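You operate a simulated robot arm through the tools that you are given. There is no shell and no other tool.

Carry out the task below with a simulated two-armed robot. There is one attempt and no reset: what you move stays moved.

## Task
Press the bush to the card's depth, then put the sleeve in the yellow tray.
Fine: the white sleeve is on the small press's slide; read the card, set the depth dial to it, use the lever, leave the slide out. Where these are worked on the way, their far stop is far enough and under half their travel is too little: press slide.
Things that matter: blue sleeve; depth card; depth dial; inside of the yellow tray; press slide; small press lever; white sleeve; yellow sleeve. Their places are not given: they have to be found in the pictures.

Only the result counts: the job must be done as asked and must still hold three seconds after the hand-in. Knocking over, shifting, dropping, spilling or breaking anything else fails it.

## Robot
Two 7-joint arms with two-finger parallel grippers on one trunk that stands fixed in place. Base frame: the origin is at the foot of the trunk, x ahead of it, y to its left, z up; the work surface is at about z = 800. Readings come in mm, degrees, newtons and seconds.
The left shoulder is at [80, 131, 947], the right one opposite. With the tool pointing down near the work surface each hand reaches from about 400 to 860 mm from the base axis, measured 20 degrees to its own side. Payload 1.57 kg a hand.
The tool frame of a hand sits at the grasp point between the pads (the TCP): z along the fingers, y along the line on which they close. The tips reach 30 mm beyond it. Largest opening 110 mm; finger width 24, thickness 12; the body of the gripper, 48 by 112 mm, starts 78 mm behind the TCP.
Orientation is told as [roll, pitch, yaw] about the base's x, y, z axes, in that order, counted from this pose: with the fingers straight down and closing along the base's y, the tool's x points along the base's -x, its y along +y and its z along -z.

## Interface
- The arms move only by the tool arm_command. It takes "left_commands", "right_commands" or both (then of equal length, played together; a hand with none holds still); each is a list of rows, each a list of 7 numbers: the gripper command, from -1 (shut) to 1 (fully open), values between in proportion, then the shift along the tool's x, y, z in units of 150 mm (1.0 is 150 mm), then the turn, a rotation vector about the tool's x, y, z in units of 180 degrees (1.0 is 180 degrees). In form: [[hand, x, y, z, wx, wy, wz], ...]. A call has 1 to 20 rows; each row is the pose to reach, as a shift and turn from the pose commanded when the call began, along the tool's axes at that moment. A call with a number of a shift or a turn outside -1 to 1 is refused whole. A row lasts 0.2 s, in which the tool goes at most 50 mm and 8.6 degrees; a call with a longer step from one row to the next is refused whole, and so is a gripper value outside its range. A pose out of reach is approached as far as the arm can. The call stops where the force on the tool passes 40 N (or 10 N more than at its start, if that is more) or the arm is blocked; 0.2 s more then pass. Each finger travels about 108 mm/s and halts on what it meets, pressing with about 39 N; the grip force reading is that of the motor and also rises with nothing between the fingers. The clock runs only during rows and for 0.2 s after the last one: add rows that repeat a pose to give the fingers time. The reply holds the time, the measured pose of the TCP, the force on the tool along the base axes, the opening and the grip force, in the units named above and with some noise, with the torque about the TCP (base axes, N m) and any sound that the robot's microphone picked up.
- Cameras (640 x 400 px; columns grow to the right, rows downward): "scene" is now at [-50.9, 10.3, 1427.4]; the picture's right is [0.10, -0.99, 0.00], its down [-0.50, -0.05, -0.86] and it looks along [0.86, 0.09, -0.50] (base axes); focal length 372 px, centre (320, 200). "left" rides on the left gripper at [70, -16, -141] in its tool frame; the picture's right is [0.23, 0.97, 0.00], its down [-0.86, 0.20, -0.48] and it looks along [-0.47, 0.11, 0.88] (tool axes); focal length 222 px, centre (320, 200). "right" rides on the right gripper at [70, 16, -141] in its tool frame; the picture's right is [-0.23, 0.97, 0.00], its down [-0.85, -0.20, -0.48] and it looks along [-0.47, -0.11, 0.88] (tool axes); focal length 222 px, centre (320, 200).
- get_image(camera): a new picture of that camera. It takes no simulated time.
- turn_head(pan, tilt): turns the head with the scene camera to pan (to the left, within 109 degrees either way) and tilt (down, from -29 to 69), counted from straight ahead of the robot. It gives what a move gives.
- point_at(camera, pixels): for up to 12 pixels [column, row] of the newest picture of that camera ("zoom" is the newest enlarged one), the place [x, y, z] in the base frame of the surface seen there, good to about 2 mm. It takes no simulated time.
- enlarge(camera, box): a new picture of the part [left, top, right, bottom] of that camera's present view, enlarged. It takes no simulated time.
- finish_job(): hands the job in; it is judged then, once.

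Open the grippers and draw the arms clear of the work before you hand the job in, unless the task says otherwise.

The tools are called after ">>>" by a JSON object that holds its "fn" and its "kwargs". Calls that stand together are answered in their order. arm_command: Moves the arms, as the interface text tells. Its arguments: {"type":"object","properties":{"left_commands":{"type":"array"},"right_commands":{"type":"array"}},"required":[]} The other tools are called the same way: turn_head (pan, tilt) turns the head that bears the scene camera; get_image (camera) takes a picture; point_at (camera, pixels) gives the place of the surface under pixels of a picture; enlarge (camera, box) takes an enlarged picture of a part of a camera's view; finish_job () hands the job in.

At the start:

```text
time_s: 0.0
left_ee_pos: [483.3, 167.2, 1226.0]
left_ee_rot: [0.0, 0.0, 0.0]
left_force: [0.3, 0.5, -0.7]
left_torque: [0.01, 0.0, -0.02]
left_width: 110.2
left_finger_force: 0.2
right_ee_pos: [526.7, -205.0, 1209.1]
right_ee_rot: [0.0, 0.0, 0.1]
right_force: [-0.3, -0.1, 0.3]
right_torque: [-0.03, -0.01, -0.01]
right_width: 110.0
right_finger_force: 0.1
head pan, tilt: [5.9, 30.1]
```

scene: 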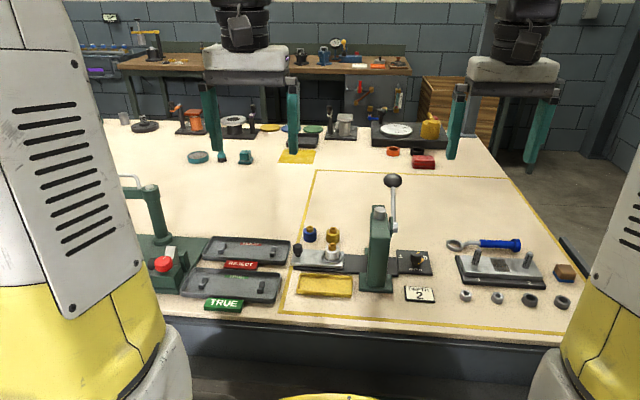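
right: 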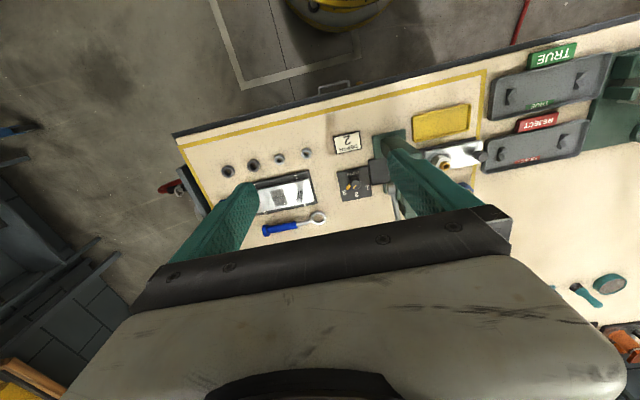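
left: 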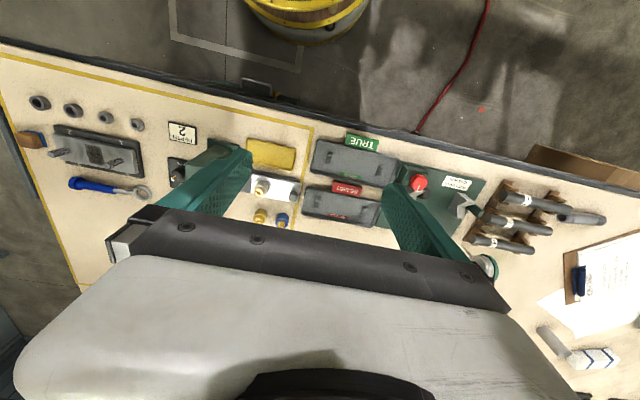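

The scene shows the small press near (380,250), with the card at (420,294) and the yellow tray at (325,285). I'll enlarge that region to read the card, dial and sleeves.

>>> {"fn": "enlarge", "kwargs": {"camera": "scene", "box": [270, 160, 450, 320]}}

>>> {"fn": "enlarge", "kwargs": {"camera": "right", "box": [310, 90, 500, 210]}}

>>> {"fn": "enlarge", "kwargs": {"camera": "left", "box": [150, 110, 320, 240]}}

```text
2.50 times, centred on (360, 240) of scene
```

zoom: 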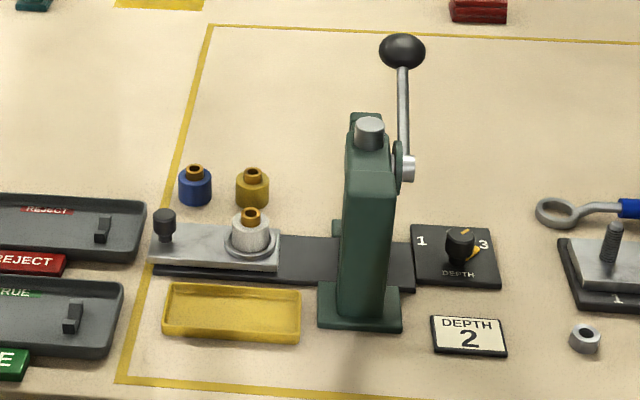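

```text
3.33 times, centred on (405, 150) of right
```

zoom: 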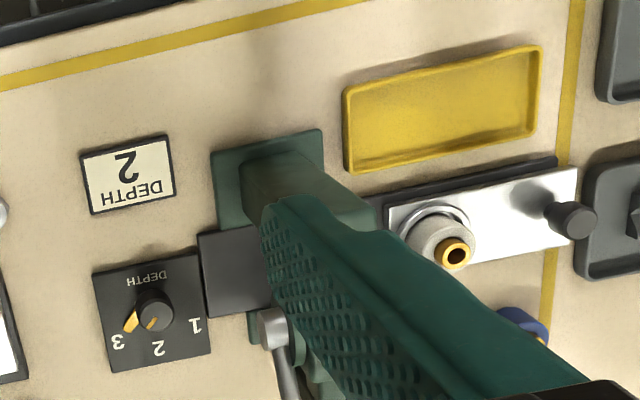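

```text
3.08 times, centred on (235, 175) of left
```

zoom: 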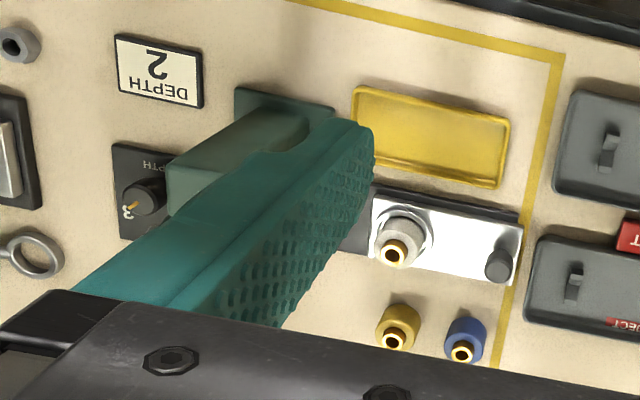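

The card reads DEPTH 2, and the dial's orange pointer seems to be near 3. I'll enlarge the scene dial and the press, then get positions of everything.

>>> {"fn": "enlarge", "kwargs": {"camera": "scene", "box": [380, 235, 450, 305]}}

>>> {"fn": "enlarge", "kwargs": {"camera": "right", "box": [325, 125, 400, 205]}}

>>> {"fn": "enlarge", "kwargs": {"camera": "scene", "box": [270, 160, 450, 320]}}

>>> {"fn": "point_at", "kwargs": {"camera": "zoom", "pixels": [[402, 50], [405, 165], [370, 130], [164, 222], [250, 215], [250, 240], [195, 185], [252, 185], [232, 312], [458, 245], [468, 335], [325, 262]]}}

```text
5.71 times, centred on (415, 270) of scene
```

zoom: 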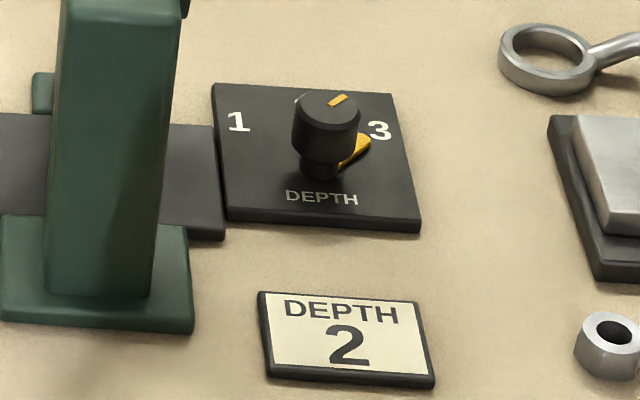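

```text
5.00 times, centred on (362, 165) of right
```

zoom: 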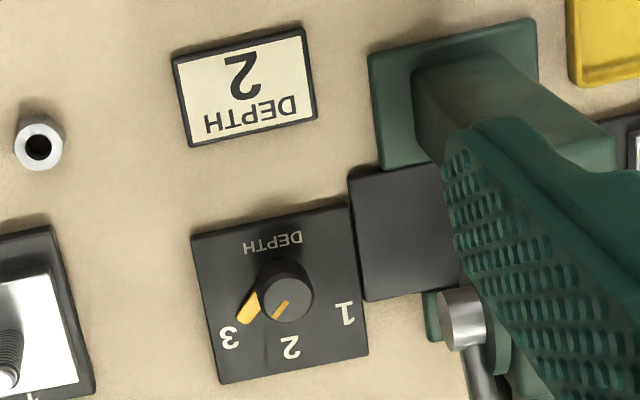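

```text
2.50 times, centred on (360, 240) of scene
```

zoom: 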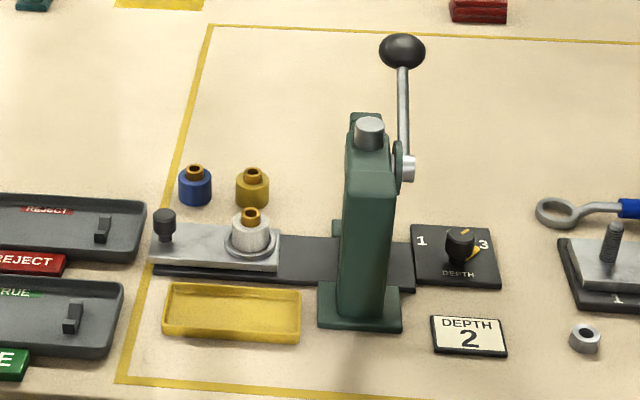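

```text
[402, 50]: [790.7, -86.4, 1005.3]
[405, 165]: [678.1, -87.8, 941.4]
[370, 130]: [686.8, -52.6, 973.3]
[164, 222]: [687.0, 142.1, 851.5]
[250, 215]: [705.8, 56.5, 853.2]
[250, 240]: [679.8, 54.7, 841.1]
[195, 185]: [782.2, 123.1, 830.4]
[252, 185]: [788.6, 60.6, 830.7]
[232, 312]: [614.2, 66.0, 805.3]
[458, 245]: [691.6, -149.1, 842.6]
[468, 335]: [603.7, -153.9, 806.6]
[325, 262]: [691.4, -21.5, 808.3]
```

Dial pointer is at 3 and must turn to 2, about +60° in yaw. Now I'll get detail on the lever geometry and the slide from an enlarged view.

>>> {"fn": "enlarge", "kwargs": {"camera": "scene", "box": [350, 165, 430, 245]}}

>>> {"fn": "point_at", "kwargs": {"camera": "zoom", "pixels": [[340, 90], [345, 45], [345, 125], [348, 180], [350, 240], [353, 300], [355, 355], [310, 380], [240, 340], [240, 420], [200, 520], [250, 560]]}}

>>> {"fn": "enlarge", "kwargs": {"camera": "scene", "box": [285, 215, 365, 305]}}

```text
5.00 times, centred on (390, 205) of scene
```

zoom: 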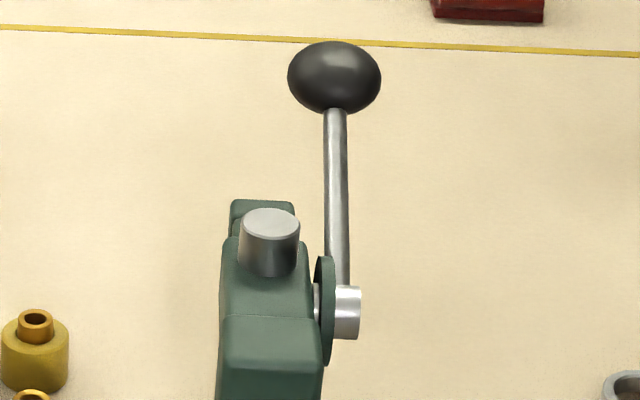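

```text
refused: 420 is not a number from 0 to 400
```

```text
4.44 times, centred on (325, 260) of scene
```

zoom: 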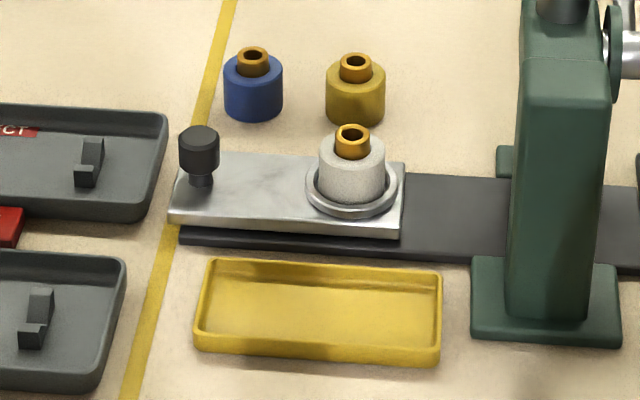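

The newest zoom shows the slide, knob (198,150), nest and tray. I'll take surface points there.

>>> {"fn": "point_at", "kwargs": {"camera": "zoom", "pixels": [[198, 132], [198, 155], [200, 182], [172, 222], [182, 155], [402, 165], [398, 235], [352, 128], [352, 150], [352, 180], [352, 210], [260, 190]]}}

>>> {"fn": "point_at", "kwargs": {"camera": "zoom", "pixels": [[205, 262], [437, 272], [198, 345], [438, 355], [320, 310], [253, 55], [253, 90], [355, 60], [355, 95], [480, 210], [350, 90], [328, 160]]}}

>>> {"fn": "enlarge", "kwargs": {"camera": "scene", "box": [350, 165, 430, 245]}}

>>> {"fn": "point_at", "kwargs": {"camera": "zoom", "pixels": [[335, 70], [335, 50], [335, 100], [337, 130], [338, 180], [340, 230], [342, 280], [347, 312], [324, 320], [270, 222], [270, 260], [270, 290]]}}

```text
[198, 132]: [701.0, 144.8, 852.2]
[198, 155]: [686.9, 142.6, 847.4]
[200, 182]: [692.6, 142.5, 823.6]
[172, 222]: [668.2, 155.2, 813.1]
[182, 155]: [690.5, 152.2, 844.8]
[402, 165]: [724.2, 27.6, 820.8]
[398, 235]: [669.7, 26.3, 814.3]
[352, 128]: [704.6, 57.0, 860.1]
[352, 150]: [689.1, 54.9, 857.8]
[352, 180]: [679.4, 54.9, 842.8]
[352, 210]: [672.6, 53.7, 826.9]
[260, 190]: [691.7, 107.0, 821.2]
```

```text
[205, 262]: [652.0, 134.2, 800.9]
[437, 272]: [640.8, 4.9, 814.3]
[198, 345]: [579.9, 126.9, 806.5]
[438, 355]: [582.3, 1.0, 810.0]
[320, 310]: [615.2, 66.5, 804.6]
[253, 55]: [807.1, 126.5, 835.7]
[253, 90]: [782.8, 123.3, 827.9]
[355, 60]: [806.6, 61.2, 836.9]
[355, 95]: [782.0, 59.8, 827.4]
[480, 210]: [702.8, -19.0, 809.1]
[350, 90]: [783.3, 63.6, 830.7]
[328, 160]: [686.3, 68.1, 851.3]
```

```text
5.00 times, centred on (390, 205) of scene
```

zoom: 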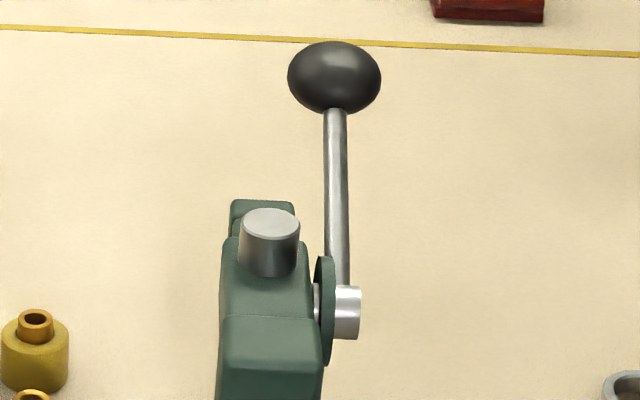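

```text
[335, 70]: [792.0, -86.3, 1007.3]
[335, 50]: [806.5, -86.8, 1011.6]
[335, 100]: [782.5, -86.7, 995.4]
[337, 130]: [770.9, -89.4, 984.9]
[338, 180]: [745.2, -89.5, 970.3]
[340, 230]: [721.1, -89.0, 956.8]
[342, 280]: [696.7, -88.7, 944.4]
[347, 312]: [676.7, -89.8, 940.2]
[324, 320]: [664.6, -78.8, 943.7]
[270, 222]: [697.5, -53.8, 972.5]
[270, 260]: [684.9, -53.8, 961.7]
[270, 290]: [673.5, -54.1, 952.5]
```

The lever's pivot is near (684,-90,933) and its ball is near (808,-88,999). Next I'll measure the dial: plate corners, knob top and labels.

>>> {"fn": "enlarge", "kwargs": {"camera": "scene", "box": [380, 235, 450, 305]}}

>>> {"fn": "point_at", "kwargs": {"camera": "zoom", "pixels": [[215, 86], [390, 96], [418, 220], [230, 210], [326, 100], [338, 100], [325, 130], [325, 170], [360, 148], [378, 130], [238, 120], [320, 198]]}}

>>> {"fn": "enlarge", "kwargs": {"camera": "right", "box": [325, 125, 400, 205]}}

>>> {"fn": "point_at", "kwargs": {"camera": "zoom", "pixels": [[192, 240], [348, 207], [366, 354], [221, 383], [287, 283], [282, 308], [248, 310], [228, 337], [290, 347], [347, 315], [272, 243], [300, 300]]}}

```text
5.71 times, centred on (415, 270) of scene
```

zoom: 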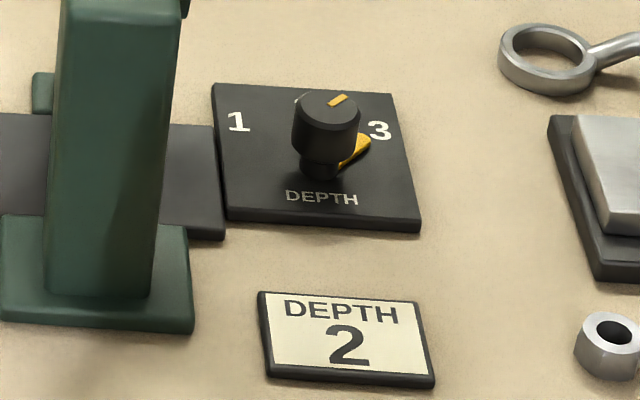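

```text
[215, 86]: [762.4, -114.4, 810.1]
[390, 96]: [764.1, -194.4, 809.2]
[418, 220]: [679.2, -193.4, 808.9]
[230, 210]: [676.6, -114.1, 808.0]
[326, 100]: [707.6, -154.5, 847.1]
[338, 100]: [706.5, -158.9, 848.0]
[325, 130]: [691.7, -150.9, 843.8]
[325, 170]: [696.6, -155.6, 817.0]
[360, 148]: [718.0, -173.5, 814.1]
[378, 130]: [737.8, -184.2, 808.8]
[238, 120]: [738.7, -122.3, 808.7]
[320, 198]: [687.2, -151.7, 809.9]
```

```text
5.00 times, centred on (362, 165) of right
```

zoom: 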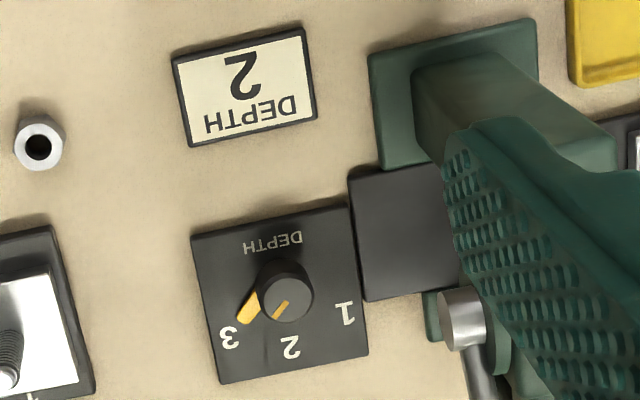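

```text
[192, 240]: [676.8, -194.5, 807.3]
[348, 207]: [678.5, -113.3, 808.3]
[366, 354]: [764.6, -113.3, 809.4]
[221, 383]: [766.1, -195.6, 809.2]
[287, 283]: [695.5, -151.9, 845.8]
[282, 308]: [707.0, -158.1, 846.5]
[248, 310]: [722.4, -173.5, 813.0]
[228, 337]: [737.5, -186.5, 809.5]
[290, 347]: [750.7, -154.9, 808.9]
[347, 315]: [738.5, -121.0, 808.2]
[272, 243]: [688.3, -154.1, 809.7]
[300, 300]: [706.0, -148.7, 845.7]
```

The dial centre is near (704,-154) with its knob top at z≈846. Labels sit at ±45°, and the pointer is at -45° (3), so I need +45° to reach 2. I'll bring the right hand toward the dial, with the fingers partly closed.

>>> {"fn": "arm_command", "kwargs": {"right_commands": [[0.3, -0.167, 0.057, 0.12, 0, 0, 0], [0.3, -0.333, 0.113, 0.28, 0, 0, 0], [0.3, -0.5, 0.17, 0.45, 0, 0, 0], [0.3, -0.667, 0.227, 0.62, 0, 0, 0], [0.3, -0.833, 0.283, 0.8, 0, 0, 0], [0.3, -1.0, 0.34, 0.95, 0, 0, 0]]}}

```text
time_s: 1.4
left_ee_pos: [483.4, 166.4, 1225.6]
left_ee_rot: [0.1, -0.1, 0.0]
left_force: [-0.7, -0.2, 0.2]
left_torque: [-0.01, -0.05, 0.03]
left_width: 110.0
left_finger_force: 0.1
right_ee_pos: [676.2, -153.9, 1064.9]
right_ee_rot: [0.0, 0.0, -0.1]
right_force: [-0.5, 0.6, 0.2]
right_torque: [-0.02, -0.02, -0.01]
right_width: 71.4
right_finger_force: 0.1
head pan, tilt: [5.9, 30.1]
```

The right hand is at (676,-154,1065). Now I'll turn it to yaw +67.5° while lowering to z≈960 above the dial.

>>> {"fn": "arm_command", "kwargs": {"right_commands": [[0.1, -0.021, 0, 0.0, 0, 0, -0.042], [0.1, -0.042, 0, 0.05, 0, 0, -0.083], [0.1, -0.062, 0, 0.12, 0, 0, -0.125], [0.1, -0.083, 0, 0.2, 0, 0, -0.167], [0.1, -0.104, 0, 0.3, 0, 0, -0.208], [0.1, -0.125, 0, 0.4, 0, 0, -0.25], [0.1, -0.146, 0, 0.5, 0, 0, -0.292], [0.1, -0.167, 0, 0.6, 0, 0, -0.333], [0.1, -0.187, 0, 0.7, 0, 0, -0.375]]}}

>>> {"fn": "get_image", "kwargs": {"camera": "scene"}}

>>> {"fn": "get_image", "kwargs": {"camera": "right"}}

```text
time_s: 3.4
left_ee_pos: [483.0, 167.0, 1226.6]
left_ee_rot: [-0.1, -0.1, 0.0]
left_force: [-0.3, -0.2, 0.3]
left_torque: [-0.01, -0.02, -0.01]
left_width: 110.1
left_finger_force: 0.1
right_ee_pos: [705.7, -154.5, 961.2]
right_ee_rot: [-0.1, 0.0, 67.7]
right_force: [0.1, -0.6, 0.7]
right_torque: [-0.01, -0.03, 0.01]
right_width: 60.6
right_finger_force: 0.0
head pan, tilt: [5.9, 30.1]
```

```text
taken
```

scene: 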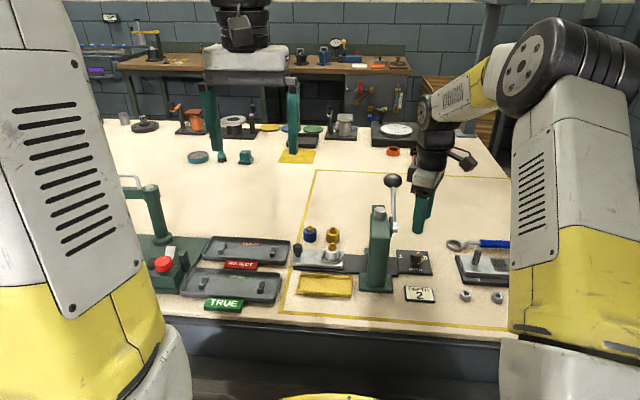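

```text
taken
```

right: 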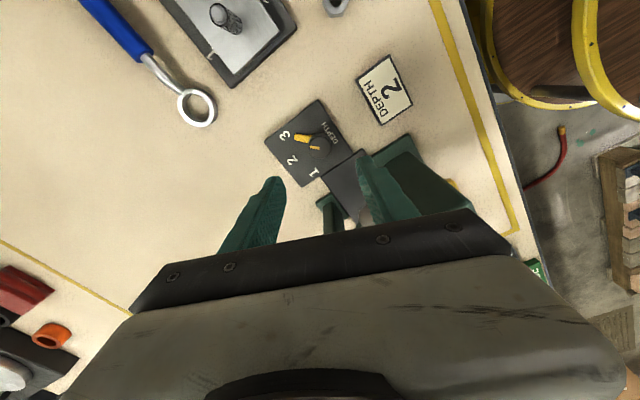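

The right hand is above the dial at yaw 67.7°. I'll refine the knob centre from the right camera before descending.

>>> {"fn": "enlarge", "kwargs": {"camera": "right", "box": [260, 90, 360, 200]}}

>>> {"fn": "enlarge", "kwargs": {"camera": "scene", "box": [360, 150, 460, 280]}}

```text
3.64 times, centred on (310, 145) of right
```

zoom: 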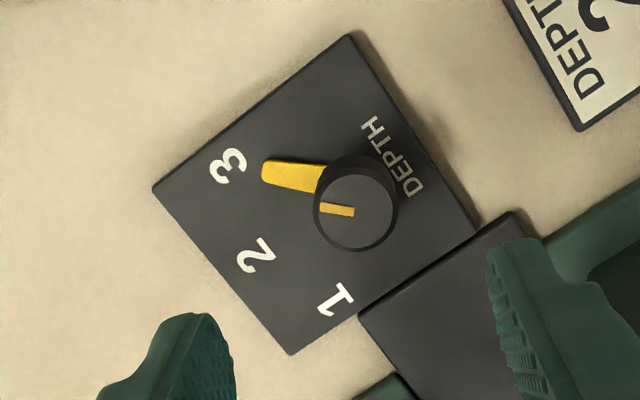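

```text
3.08 times, centred on (410, 215) of scene
```

zoom: 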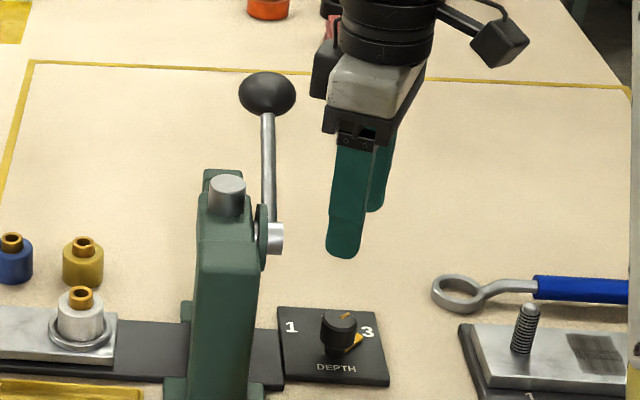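

I'll re-take the right enlarged view and measure the knob top edges and pointer tip.

>>> {"fn": "enlarge", "kwargs": {"camera": "right", "box": [260, 90, 360, 200]}}

>>> {"fn": "point_at", "kwargs": {"camera": "zoom", "pixels": [[357, 210], [320, 210], [392, 205], [357, 175], [357, 245], [268, 172], [310, 175], [330, 208], [350, 212], [360, 164], [390, 190]]}}

```text
3.64 times, centred on (310, 145) of right
```

zoom: 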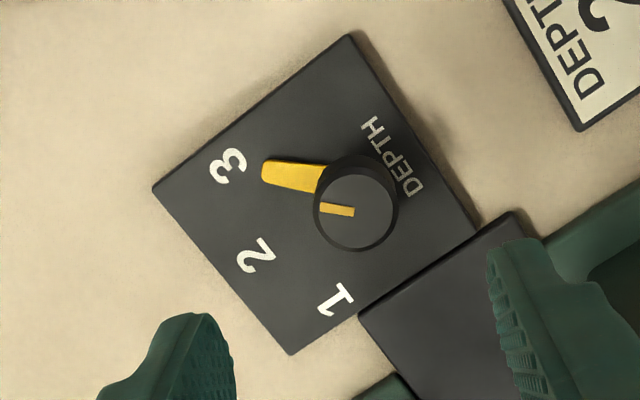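

```text
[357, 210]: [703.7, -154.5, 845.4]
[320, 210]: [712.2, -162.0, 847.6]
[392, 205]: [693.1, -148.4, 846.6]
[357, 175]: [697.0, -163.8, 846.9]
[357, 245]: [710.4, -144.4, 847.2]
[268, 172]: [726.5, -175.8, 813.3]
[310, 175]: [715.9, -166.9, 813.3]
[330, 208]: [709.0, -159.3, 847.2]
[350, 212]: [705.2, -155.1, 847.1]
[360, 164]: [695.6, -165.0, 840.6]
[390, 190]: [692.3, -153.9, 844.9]
```

Knob centre is (703.6,-154.3), its top at z=847 and its radius about 13. I'll descend so the fingertips reach z≈827 around it.

>>> {"fn": "arm_command", "kwargs": {"right_commands": [[0.1, 0.004, 0.0128, 0.2, 0, 0, 0], [0.1, 0.004, 0.0128, 0.4, 0, 0, 0], [0.1, 0.004, 0.0128, 0.55, 0, 0, 0], [0.1, 0.004, 0.0128, 0.65, 0, 0, 0], [0.1, 0.004, 0.0128, 0.695, 0, 0, 0], [0.1, 0.004, 0.0128, 0.695, 0, 0, 0]]}}

>>> {"fn": "get_image", "kwargs": {"camera": "right"}}

>>> {"fn": "enlarge", "kwargs": {"camera": "scene", "box": [360, 170, 460, 290]}}

```text
time_s: 4.8
left_ee_pos: [483.9, 165.9, 1226.8]
left_ee_rot: [0.0, 0.0, -0.1]
left_force: [-0.9, -0.1, -0.1]
left_torque: [-0.01, -0.02, 0.0]
left_width: 110.3
left_finger_force: 0.1
right_ee_pos: [705.1, -153.7, 859.6]
right_ee_rot: [0.0, -0.1, 67.5]
right_force: [0.0, -0.6, -0.6]
right_torque: [0.03, -0.01, 0.01]
right_width: 60.7
right_finger_force: 0.1
head pan, tilt: [5.9, 30.1]
```

```text
taken
```

right: 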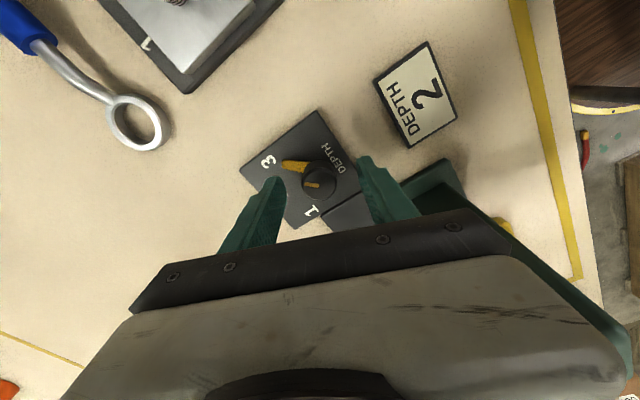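

```text
3.33 times, centred on (410, 230) of scene
```

zoom: 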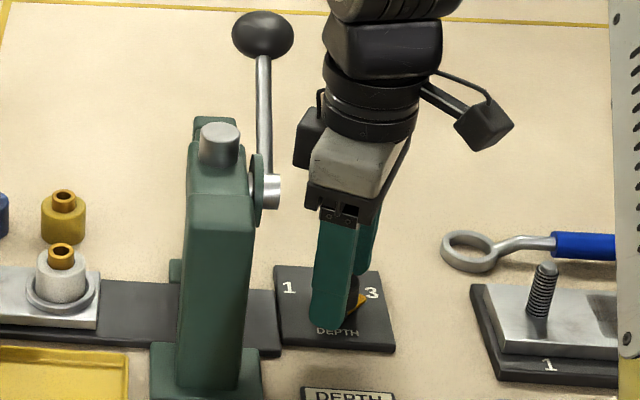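

The fingers straddle the knob in the right camera picture (knob at (318,180)). I'll close on it.

>>> {"fn": "arm_command", "kwargs": {"right_commands": [[-0.4, 0, 0, 0, 0, 0, 0], [-0.7, 0, 0, 0, 0, 0, 0], [-1, 0, 0, 0, 0, 0, 0], [-1, 0, 0, 0, 0, 0, 0]]}}

```text
time_s: 5.8
left_ee_pos: [484.3, 166.7, 1225.5]
left_ee_rot: [0.0, 0.0, 0.0]
left_force: [-0.6, 0.5, -0.1]
left_torque: [-0.04, -0.01, 0.01]
left_width: 110.0
left_finger_force: 0.0
right_ee_pos: [704.3, -155.4, 858.2]
right_ee_rot: [-0.1, 0.1, 67.5]
right_force: [4.6, -0.5, -2.4]
right_torque: [0.17, -0.25, 0.0]
right_width: 27.7
right_finger_force: 38.3
head pan, tilt: [5.9, 30.1]
```

Gripped at 27.7 mm. I'll turn the dial by +45° (tool z -0.25).

>>> {"fn": "arm_command", "kwargs": {"right_commands": [[-1, 0, 0, 0, 0, 0, -0.03], [-1, 0, 0, 0, 0, 0, -0.06], [-1, 0, 0, 0, 0, 0, -0.09], [-1, 0, 0, 0, 0, 0, -0.12], [-1, 0, 0, 0, 0, 0, -0.15], [-1, 0, 0, 0, 0, 0, -0.18], [-1, 0, 0, 0, 0, 0, -0.21], [-1, 0, 0, 0, 0, 0, -0.23], [-1, 0, 0, 0, 0, 0, -0.25], [-1, 0, 0, 0, 0, 0, -0.25]]}}

>>> {"fn": "enlarge", "kwargs": {"camera": "scene", "box": [380, 235, 450, 305]}}

>>> {"fn": "get_image", "kwargs": {"camera": "right"}}

```text
time_s: 8.0
left_ee_pos: [484.6, 167.2, 1225.6]
left_ee_rot: [0.0, 0.1, 0.0]
left_force: [0.8, 0.5, -0.2]
left_torque: [0.01, 0.01, 0.0]
left_width: 110.0
left_finger_force: 0.1
right_ee_pos: [704.2, -155.4, 858.1]
right_ee_rot: [-0.1, 0.1, 112.4]
right_force: [17.2, -4.6, 16.7]
right_torque: [-0.39, -0.6, 0.0]
right_width: 27.6
right_finger_force: 38.0
head pan, tilt: [5.9, 30.1]
```

```text
5.71 times, centred on (415, 270) of scene
```

zoom: 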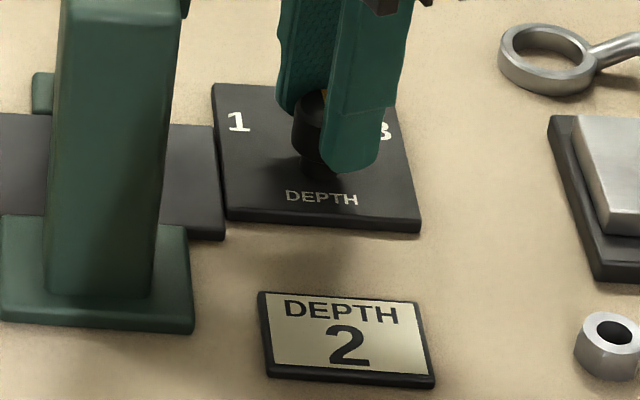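

```text
taken
```

right: 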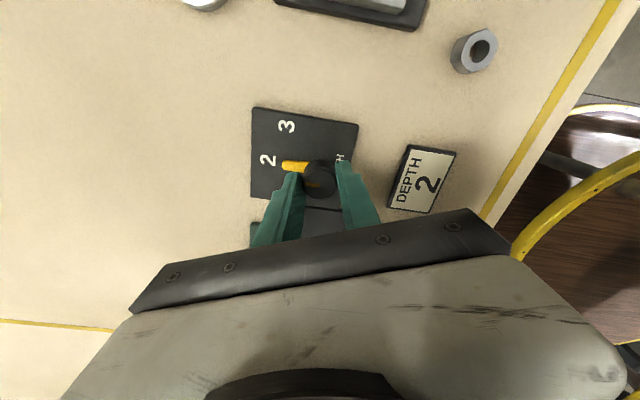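

The pointer lies toward the 2 in the right camera picture. I'll open the fingers and lift straight up, then check the pointer.

>>> {"fn": "arm_command", "kwargs": {"right_commands": [[-0.2, 0, 0, 0, 0, 0, 0], [0.1, 0, 0, 0, 0, 0, 0], [0.1, 0, 0, 0, 0, 0, 0], [0.1, 0, 0, -0.1, 0, 0, 0], [0.1, 0, 0, -0.35, 0, 0, 0], [0.1, 0, 0, -0.65, 0, 0, 0], [0.1, 0, 0, -0.95, 0, 0, 0]]}}

>>> {"fn": "enlarge", "kwargs": {"camera": "right", "box": [250, 90, 390, 200]}}

>>> {"fn": "enlarge", "kwargs": {"camera": "scene", "box": [380, 235, 450, 305]}}

>>> {"fn": "point_at", "kwargs": {"camera": "zoom", "pixels": [[238, 120], [378, 130], [325, 130]]}}

```text
time_s: 9.6
left_ee_pos: [484.4, 165.5, 1226.3]
left_ee_rot: [-0.1, 0.0, 0.0]
left_force: [0.4, -0.9, 0.6]
left_torque: [0.01, 0.01, 0.01]
left_width: 109.8
left_finger_force: 0.0
right_ee_pos: [701.3, -152.9, 1000.7]
right_ee_rot: [0.0, -0.1, 112.5]
right_force: [-0.1, 0.6, 0.0]
right_torque: [0.0, -0.01, -0.02]
right_width: 60.5
right_finger_force: 0.0
head pan, tilt: [5.9, 30.1]
```

```text
3.64 times, centred on (320, 145) of right
```

zoom: 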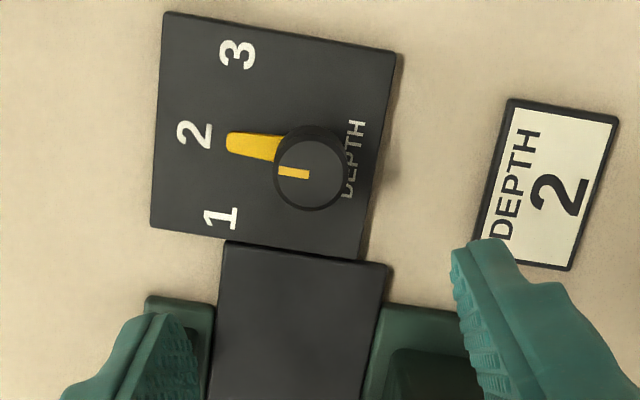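

```text
5.71 times, centred on (415, 270) of scene
```

zoom: 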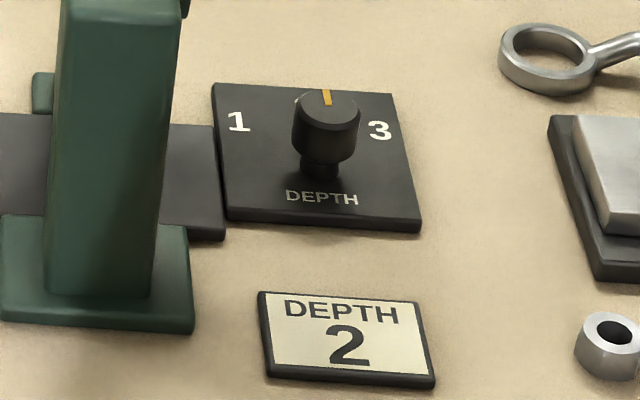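

```text
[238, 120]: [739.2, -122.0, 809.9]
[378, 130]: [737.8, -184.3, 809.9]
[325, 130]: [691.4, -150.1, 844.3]
```

The pointer now points at 2. I'll measure its angle precisely from the right camera.

>>> {"fn": "enlarge", "kwargs": {"camera": "right", "box": [250, 90, 390, 200]}}

>>> {"fn": "point_at", "kwargs": {"camera": "zoom", "pixels": [[232, 143], [275, 148], [282, 171], [305, 174], [195, 133], [310, 175]]}}

```text
3.64 times, centred on (320, 145) of right
```

zoom: 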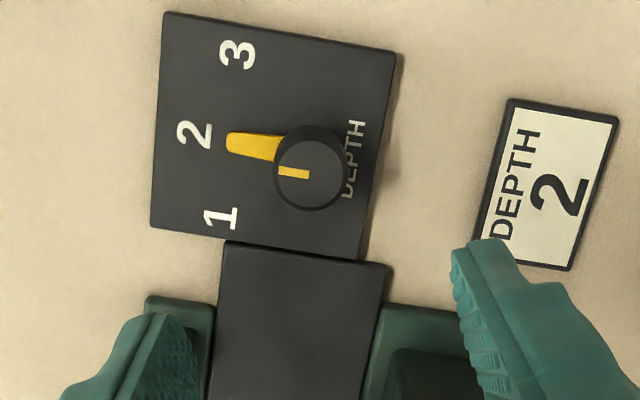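

```text
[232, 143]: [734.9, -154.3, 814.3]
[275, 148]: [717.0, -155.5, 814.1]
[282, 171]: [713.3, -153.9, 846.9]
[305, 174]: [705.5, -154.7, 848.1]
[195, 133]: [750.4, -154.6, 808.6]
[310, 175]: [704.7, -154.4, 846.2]
```

The dial pointer is at 2 (tip at (734.9,-154.3) against the centre (704,-154)). Now I'll bring the left hand toward the slide knob, and raise the right hand and turn it back to yaw 0.

>>> {"fn": "arm_command", "kwargs": {"left_commands": [[0.3, -0.071, -0.011, 0.068, 0, 0, 0], [0.3, -0.143, -0.023, 0.136, 0, 0, 0], [0.3, -0.214, -0.034, 0.204, 0, 0, 0], [0.3, -0.286, -0.046, 0.271, 0, 0, 0], [0.3, -0.357, -0.057, 0.339, 0, 0, 0], [0.3, -0.429, -0.069, 0.407, 0, 0, 0], [0.3, -0.5, -0.08, 0.475, 0, 0, 0], [0.3, -0.571, -0.091, 0.543, 0, 0, 0], [0.3, -0.643, -0.103, 0.611, 0, 0, 0], [0.3, -0.714, -0.114, 0.679, 0, 0, 0], [0.3, -0.786, -0.126, 0.746, 0, 0, 0], [0.3, -0.857, -0.137, 0.814, 0, 0, 0], [0.3, -0.929, -0.149, 0.882, 0, 0, 0], [0.3, -1.0, -0.16, 0.95, 0, 0, 0]], "right_commands": [[0.1, 0, 0, -0.1, 0, 0, 0.0], [0.1, 0, 0, -0.25, 0, 0, 0.02], [0.1, 0, 0, -0.4, 0, 0, 0.06], [0.1, 0, 0, -0.6, 0, 0, 0.105], [0.1, 0, 0, -0.8, 0, 0, 0.152], [0.1, 0, 0, -0.8, 0, 0, 0.199], [0.1, 0, 0, -0.8, 0, 0, 0.246], [0.1, 0, 0, -0.8, 0, 0, 0.293], [0.1, 0, 0, -0.8, 0, 0, 0.34], [0.1, 0, 0, -0.8, 0, 0, 0.387], [0.1, 0, 0, -0.8, 0, 0, 0.434], [0.1, 0, 0, -0.8, 0, 0, 0.481], [0.1, 0, 0, -0.8, 0, 0, 0.528], [0.1, 0, 0, -0.8, 0, 0, 0.575]]}}

```text
time_s: 12.6
left_ee_pos: [634.2, 141.3, 1082.7]
left_ee_rot: [0.0, 0.0, 0.0]
left_force: [0.0, 0.0, 0.3]
left_torque: [-0.01, -0.01, 0.0]
left_width: 71.4
left_finger_force: 0.0
right_ee_pos: [705.2, -155.0, 1119.4]
right_ee_rot: [0.1, 0.1, 8.8]
right_force: [-0.5, -0.5, 0.2]
right_torque: [-0.01, -0.03, 0.03]
right_width: 60.4
right_finger_force: 0.2
head pan, tilt: [5.9, 30.1]
```

Left is at (634,141,1083). Next I'll turn the left hand to yaw -90° while moving above the knob (697,143), and finish the right hand's turn to yaw 0.

>>> {"fn": "arm_command", "kwargs": {"left_commands": [[0.1, -0.035, 0.001, 0.0, 0, 0, 0.045], [0.1, -0.07, 0.002, 0.05, 0, 0, 0.09], [0.1, -0.105, 0.003, 0.1, 0, 0, 0.135], [0.1, -0.14, 0.004, 0.2, 0, 0, 0.18], [0.1, -0.175, 0.005, 0.3, 0, 0, 0.225], [0.1, -0.21, 0.006, 0.4, 0, 0, 0.27], [0.1, -0.245, 0.007, 0.5, 0, 0, 0.315], [0.1, -0.28, 0.008, 0.6, 0, 0, 0.36], [0.1, -0.315, 0.009, 0.7, 0, 0, 0.405], [0.1, -0.36, 0.01, 0.75, 0, 0, 0.45], [0.1, -0.42, 0.01, 0.8, 0, 0, 0.5], [0.1, -0.42, 0.01, 0.8, 0, 0, 0.5]], "right_commands": [[0.1, 0, 0, 0, 0, 0, 0.01], [0.1, 0, 0, 0, 0, 0, 0.02], [0.1, 0, 0, 0, 0, 0, 0.03], [0.1, 0, 0, 0, 0, 0, 0.04], [0.1, 0, 0, 0, 0, 0, 0.049], [0.1, 0, 0, 0, 0, 0, 0.049], [0.1, 0, 0, 0, 0, 0, 0.049], [0.1, 0, 0, 0, 0, 0, 0.049], [0.1, 0, 0, 0, 0, 0, 0.049], [0.1, 0, 0, 0, 0, 0, 0.049], [0.1, 0, 0, 0, 0, 0, 0.049], [0.1, 0, 0, 0, 0, 0, 0.049]]}}

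>>> {"fn": "get_image", "kwargs": {"camera": "scene"}}

>>> {"fn": "get_image", "kwargs": {"camera": "left"}}

>>> {"fn": "get_image", "kwargs": {"camera": "right"}}

```text
refused: row 11 steps farther than a row can; nothing moved
```

```text
taken
```

scene: 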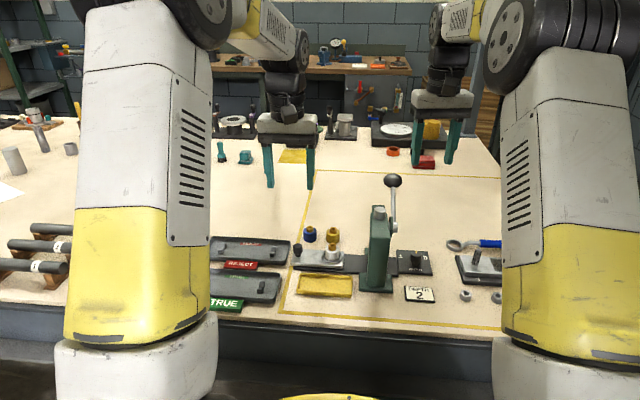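

```text
taken
```

left: 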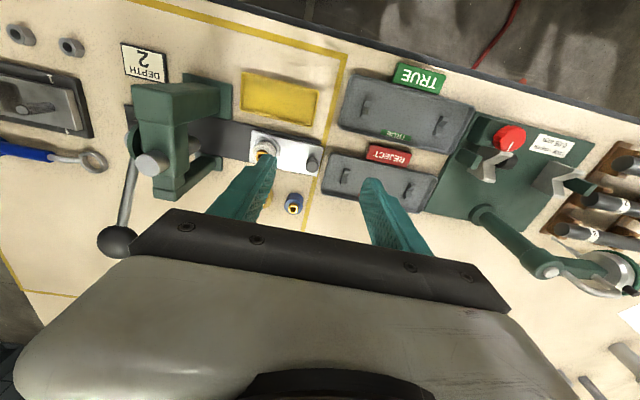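

```text
taken
```

right: 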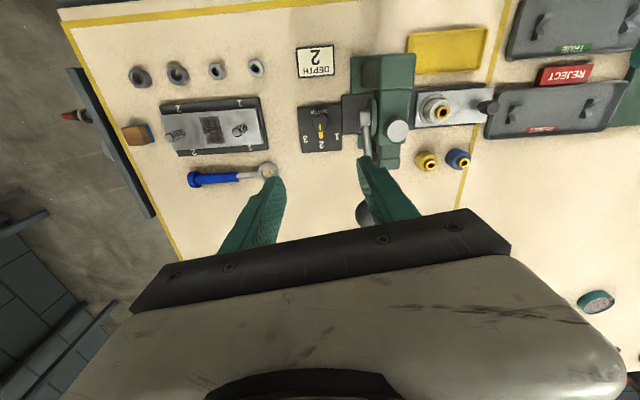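

Row 11 turned 9° in one step, which is over the limit. I'll resend with even 8.1° steps.

>>> {"fn": "arm_command", "kwargs": {"left_commands": [[0.1, -0.035, 0.001, 0.0, 0, 0, 0.045], [0.1, -0.07, 0.002, 0.05, 0, 0, 0.09], [0.1, -0.105, 0.003, 0.1, 0, 0, 0.135], [0.1, -0.14, 0.004, 0.2, 0, 0, 0.18], [0.1, -0.175, 0.005, 0.3, 0, 0, 0.225], [0.1, -0.21, 0.006, 0.4, 0, 0, 0.27], [0.1, -0.245, 0.007, 0.5, 0, 0, 0.315], [0.1, -0.28, 0.008, 0.6, 0, 0, 0.36], [0.1, -0.315, 0.009, 0.7, 0, 0, 0.405], [0.1, -0.36, 0.01, 0.75, 0, 0, 0.45], [0.1, -0.42, 0.01, 0.8, 0, 0, 0.495], [0.1, -0.42, 0.01, 0.8, 0, 0, 0.5]], "right_commands": [[0.1, 0, 0, 0, 0, 0, 0.01], [0.1, 0, 0, 0, 0, 0, 0.02], [0.1, 0, 0, 0, 0, 0, 0.03], [0.1, 0, 0, 0, 0, 0, 0.04], [0.1, 0, 0, 0, 0, 0, 0.049], [0.1, 0, 0, 0, 0, 0, 0.049], [0.1, 0, 0, 0, 0, 0, 0.049], [0.1, 0, 0, 0, 0, 0, 0.049], [0.1, 0, 0, 0, 0, 0, 0.049], [0.1, 0, 0, 0, 0, 0, 0.049], [0.1, 0, 0, 0, 0, 0, 0.049], [0.1, 0, 0, 0, 0, 0, 0.049]]}}

>>> {"fn": "get_image", "kwargs": {"camera": "left"}}

>>> {"fn": "get_image", "kwargs": {"camera": "right"}}

>>> {"fn": "enlarge", "kwargs": {"camera": "scene", "box": [250, 130, 450, 300]}}

```text
time_s: 15.2
left_ee_pos: [696.1, 144.0, 963.2]
left_ee_rot: [0.0, 0.0, -90.1]
left_force: [0.7, -0.2, 0.7]
left_torque: [0.03, 0.0, 0.0]
left_width: 60.6
left_finger_force: 0.1
right_ee_pos: [703.1, -153.7, 1119.2]
right_ee_rot: [0.1, 0.1, 0.1]
right_force: [0.2, 0.5, -0.1]
right_torque: [0.02, -0.01, 0.01]
right_width: 60.5
right_finger_force: 0.0
head pan, tilt: [5.9, 30.1]
```

```text
taken
```

left: 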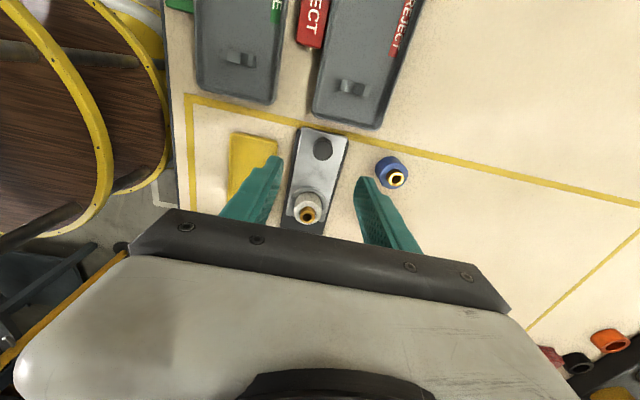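

```text
taken
```

right: 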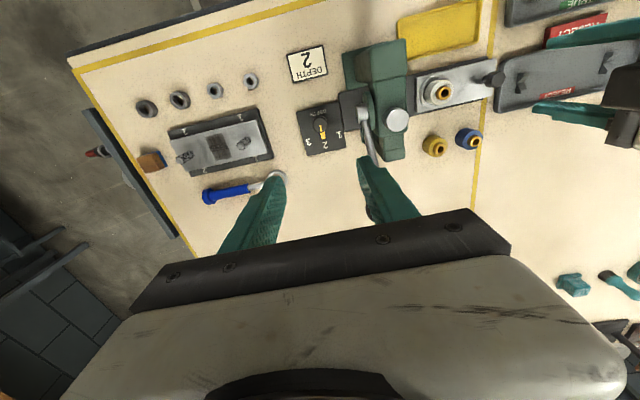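

```text
2.35 times, centred on (350, 215) of scene
```

zoom: 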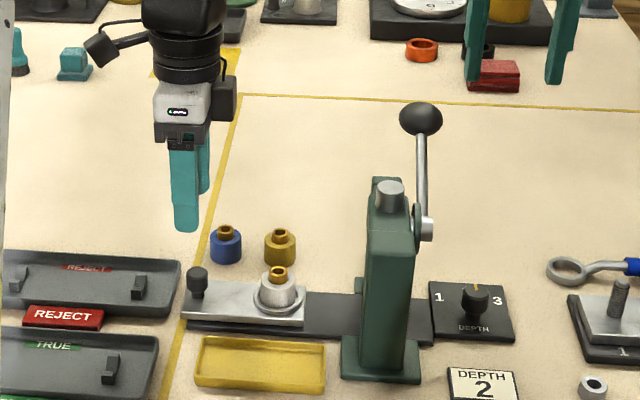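

The left camera shows the slide knob at (322,148) and the white sleeve at (307,210). I'll enlarge and measure both.

>>> {"fn": "enlarge", "kwargs": {"camera": "left", "box": [260, 110, 420, 240]}}

>>> {"fn": "point_at", "kwargs": {"camera": "zoom", "pixels": [[249, 97], [228, 97], [275, 100], [250, 70], [250, 125], [205, 310], [180, 270], [130, 320], [290, 90], [230, 180], [250, 240]]}}

```text
3.08 times, centred on (340, 175) of left
```

zoom: 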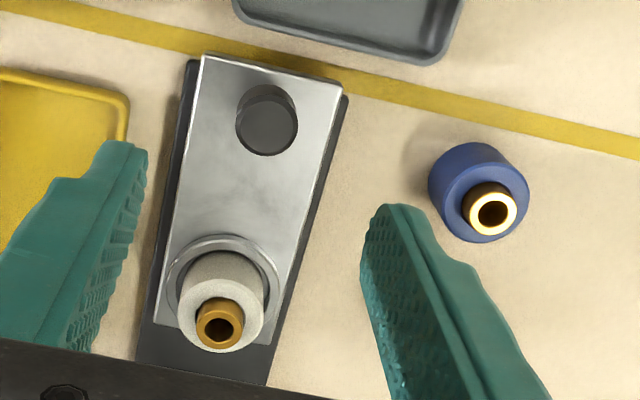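

```text
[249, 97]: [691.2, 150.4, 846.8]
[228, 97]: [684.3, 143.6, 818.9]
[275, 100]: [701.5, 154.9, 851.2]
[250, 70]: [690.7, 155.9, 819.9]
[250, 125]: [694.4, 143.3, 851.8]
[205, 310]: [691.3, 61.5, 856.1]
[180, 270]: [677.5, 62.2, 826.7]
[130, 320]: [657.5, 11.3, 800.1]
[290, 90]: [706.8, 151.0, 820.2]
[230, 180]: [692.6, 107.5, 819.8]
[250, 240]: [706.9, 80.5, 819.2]
```

I'll measure the knob top disc centred at about (267,127), and the bush ring on the sleeve.

>>> {"fn": "point_at", "kwargs": {"camera": "zoom", "pixels": [[267, 127], [240, 127], [294, 127], [266, 100], [268, 152], [220, 322], [200, 322], [242, 322], [182, 310], [262, 318], [220, 348], [270, 95]]}}

```text
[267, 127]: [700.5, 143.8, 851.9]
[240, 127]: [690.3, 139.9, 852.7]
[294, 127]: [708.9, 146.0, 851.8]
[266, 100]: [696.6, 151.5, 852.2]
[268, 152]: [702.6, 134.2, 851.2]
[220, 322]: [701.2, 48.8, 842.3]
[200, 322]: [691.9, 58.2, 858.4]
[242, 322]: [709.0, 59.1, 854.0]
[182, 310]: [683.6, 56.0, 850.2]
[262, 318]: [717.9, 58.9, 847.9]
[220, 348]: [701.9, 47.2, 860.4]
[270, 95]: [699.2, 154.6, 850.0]
```

Knob centre is (699.8,143.3), top z=852, radius 10; sleeve centre is about (700.5,57). I'll lower the left hand around the knob.

>>> {"fn": "arm_command", "kwargs": {"left_commands": [[0.0, -0.005, 0.02, 0.2, 0, 0, 0], [0.0, -0.005, 0.02, 0.4, 0, 0, 0], [0.0, -0.005, 0.02, 0.55, 0, 0, 0], [0.0, -0.005, 0.02, 0.65, 0, 0, 0], [0.0, -0.005, 0.02, 0.7, 0, 0, 0], [0.0, -0.005, 0.02, 0.7, 0, 0, 0]]}}

>>> {"fn": "get_image", "kwargs": {"camera": "left"}}

>>> {"fn": "enlarge", "kwargs": {"camera": "scene", "box": [250, 190, 400, 300]}}

```text
time_s: 16.6
left_ee_pos: [700.9, 142.9, 859.0]
left_ee_rot: [0.0, 0.1, -90.1]
left_force: [0.2, 0.1, -0.6]
left_torque: [-0.01, 0.03, 0.02]
left_width: 55.1
left_finger_force: 0.0
right_ee_pos: [702.1, -155.6, 1118.6]
right_ee_rot: [-0.1, -0.1, 0.2]
right_force: [-0.7, 0.0, -0.3]
right_torque: [0.02, 0.02, -0.03]
right_width: 60.6
right_finger_force: 0.1
head pan, tilt: [5.9, 30.1]
```

```text
taken
```

left: 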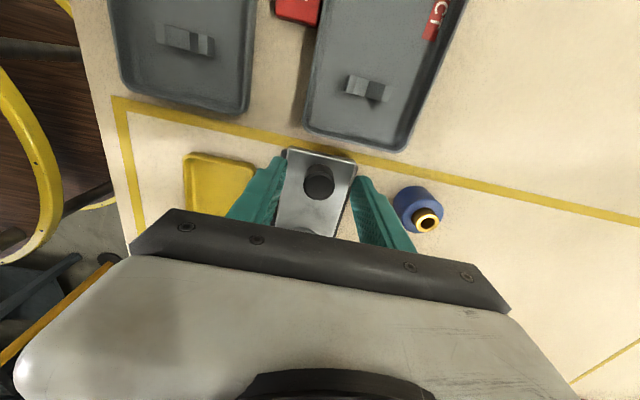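

```text
3.64 times, centred on (325, 245) of scene
```

zoom: 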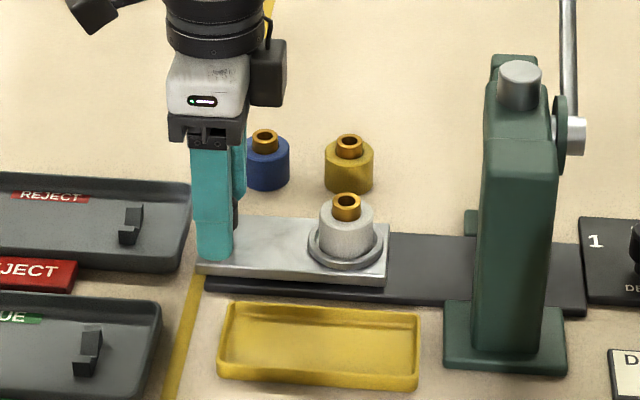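

The fingers straddle the knob. I'll close on it.

>>> {"fn": "arm_command", "kwargs": {"left_commands": [[-0.4, 0, 0, 0, 0, 0, 0], [-0.8, 0, 0, 0, 0, 0, 0], [-1, 0, 0, 0, 0, 0, 0], [-1, 0, 0, 0, 0, 0, 0]]}}

```text
time_s: 17.6
left_ee_pos: [699.3, 142.2, 859.0]
left_ee_rot: [-0.1, 0.0, -89.9]
left_force: [-8.6, -0.6, -0.6]
left_torque: [0.12, 0.14, 0.0]
left_width: 24.1
left_finger_force: 35.5
right_ee_pos: [703.0, -154.8, 1120.0]
right_ee_rot: [0.0, 0.0, 0.2]
right_force: [0.1, 0.4, -0.3]
right_torque: [-0.01, -0.03, -0.02]
right_width: 60.7
right_finger_force: 0.0
head pan, tilt: [5.9, 30.1]
```

Knob gripped at 24.1 mm. I'll push the slide right (-y, tool -x) by about 100 mm in small steps.

>>> {"fn": "arm_command", "kwargs": {"left_commands": [[-1, -0.05, 0, 0, 0, 0, 0], [-1, -0.12, 0, 0, 0, 0, 0], [-1, -0.19, 0, 0, 0, 0, 0], [-1, -0.26, 0, 0, 0, 0, 0], [-1, -0.33, 0, 0, 0, 0, 0], [-1, -0.4, 0, 0, 0, 0, 0], [-1, -0.47, 0, 0, 0, 0, 0], [-1, -0.54, 0, 0, 0, 0, 0], [-1, -0.6, 0, 0, 0, 0, 0], [-1, -0.64, 0, 0, 0, 0, 0], [-1, -0.67, 0, 0, 0, 0, 0]]}}

>>> {"fn": "enlarge", "kwargs": {"camera": "scene", "box": [280, 170, 430, 290]}}

>>> {"fn": "get_image", "kwargs": {"camera": "right"}}

```text
time_s: 20.0
left_ee_pos: [700.4, 41.6, 859.9]
left_ee_rot: [0.2, 0.0, -90.0]
left_force: [-4.7, -0.7, 15.6]
left_torque: [0.09, 0.21, 0.09]
left_width: 23.8
left_finger_force: 35.7
right_ee_pos: [703.0, -155.6, 1119.2]
right_ee_rot: [0.0, 0.0, 0.1]
right_force: [-0.2, 0.6, 0.5]
right_torque: [-0.02, -0.01, -0.01]
right_width: 60.7
right_finger_force: 0.0
head pan, tilt: [5.9, 30.1]
```

```text
3.33 times, centred on (355, 230) of scene
```

zoom: 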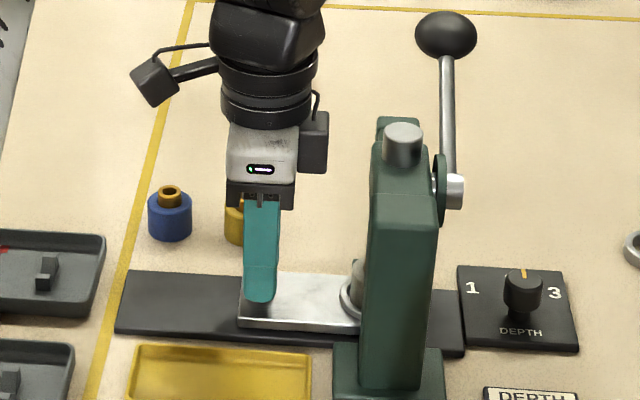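

```text
taken
```

right: 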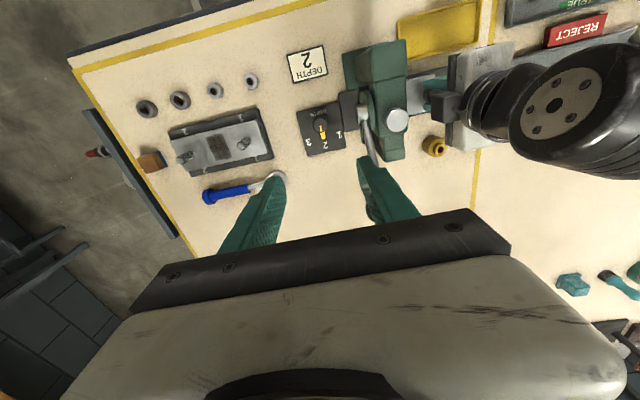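

The slide moved with the hand (y now 41.6). I'll keep pushing in small steps until the far stop shows in the force.

>>> {"fn": "arm_command", "kwargs": {"left_commands": [[-1, -0.02, 0, 0, 0, 0, 0], [-1, -0.04, 0, 0, 0, 0, 0], [-1, -0.06, 0, 0, 0, 0, 0], [-1, -0.08, 0, 0, 0, 0, 0], [-1, -0.1, 0, 0, 0, 0, 0]]}}

>>> {"fn": "enlarge", "kwargs": {"camera": "scene", "box": [280, 170, 430, 290]}}

```text
time_s: 21.2
left_ee_pos: [699.9, 31.7, 857.8]
left_ee_rot: [-0.1, 0.3, -89.8]
left_force: [-3.6, 16.8, 15.9]
left_torque: [0.35, 0.04, -0.03]
left_width: 23.9
left_finger_force: 35.7
right_ee_pos: [703.9, -154.0, 1118.5]
right_ee_rot: [-0.1, 0.0, 0.3]
right_force: [0.0, 0.0, -0.7]
right_torque: [0.01, -0.01, 0.04]
right_width: 60.5
right_finger_force: 0.0
head pan, tilt: [5.9, 30.1]
```

```text
3.33 times, centred on (355, 230) of scene
```

zoom: 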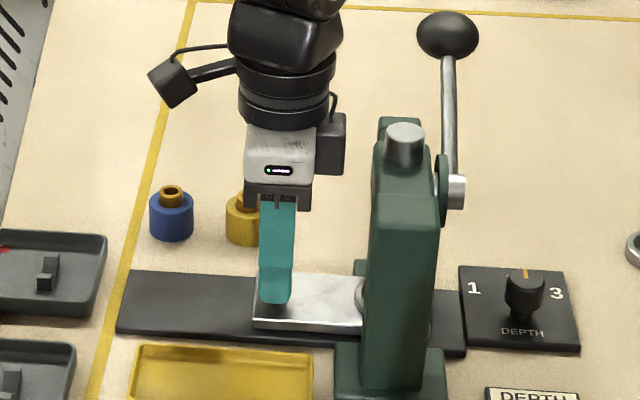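

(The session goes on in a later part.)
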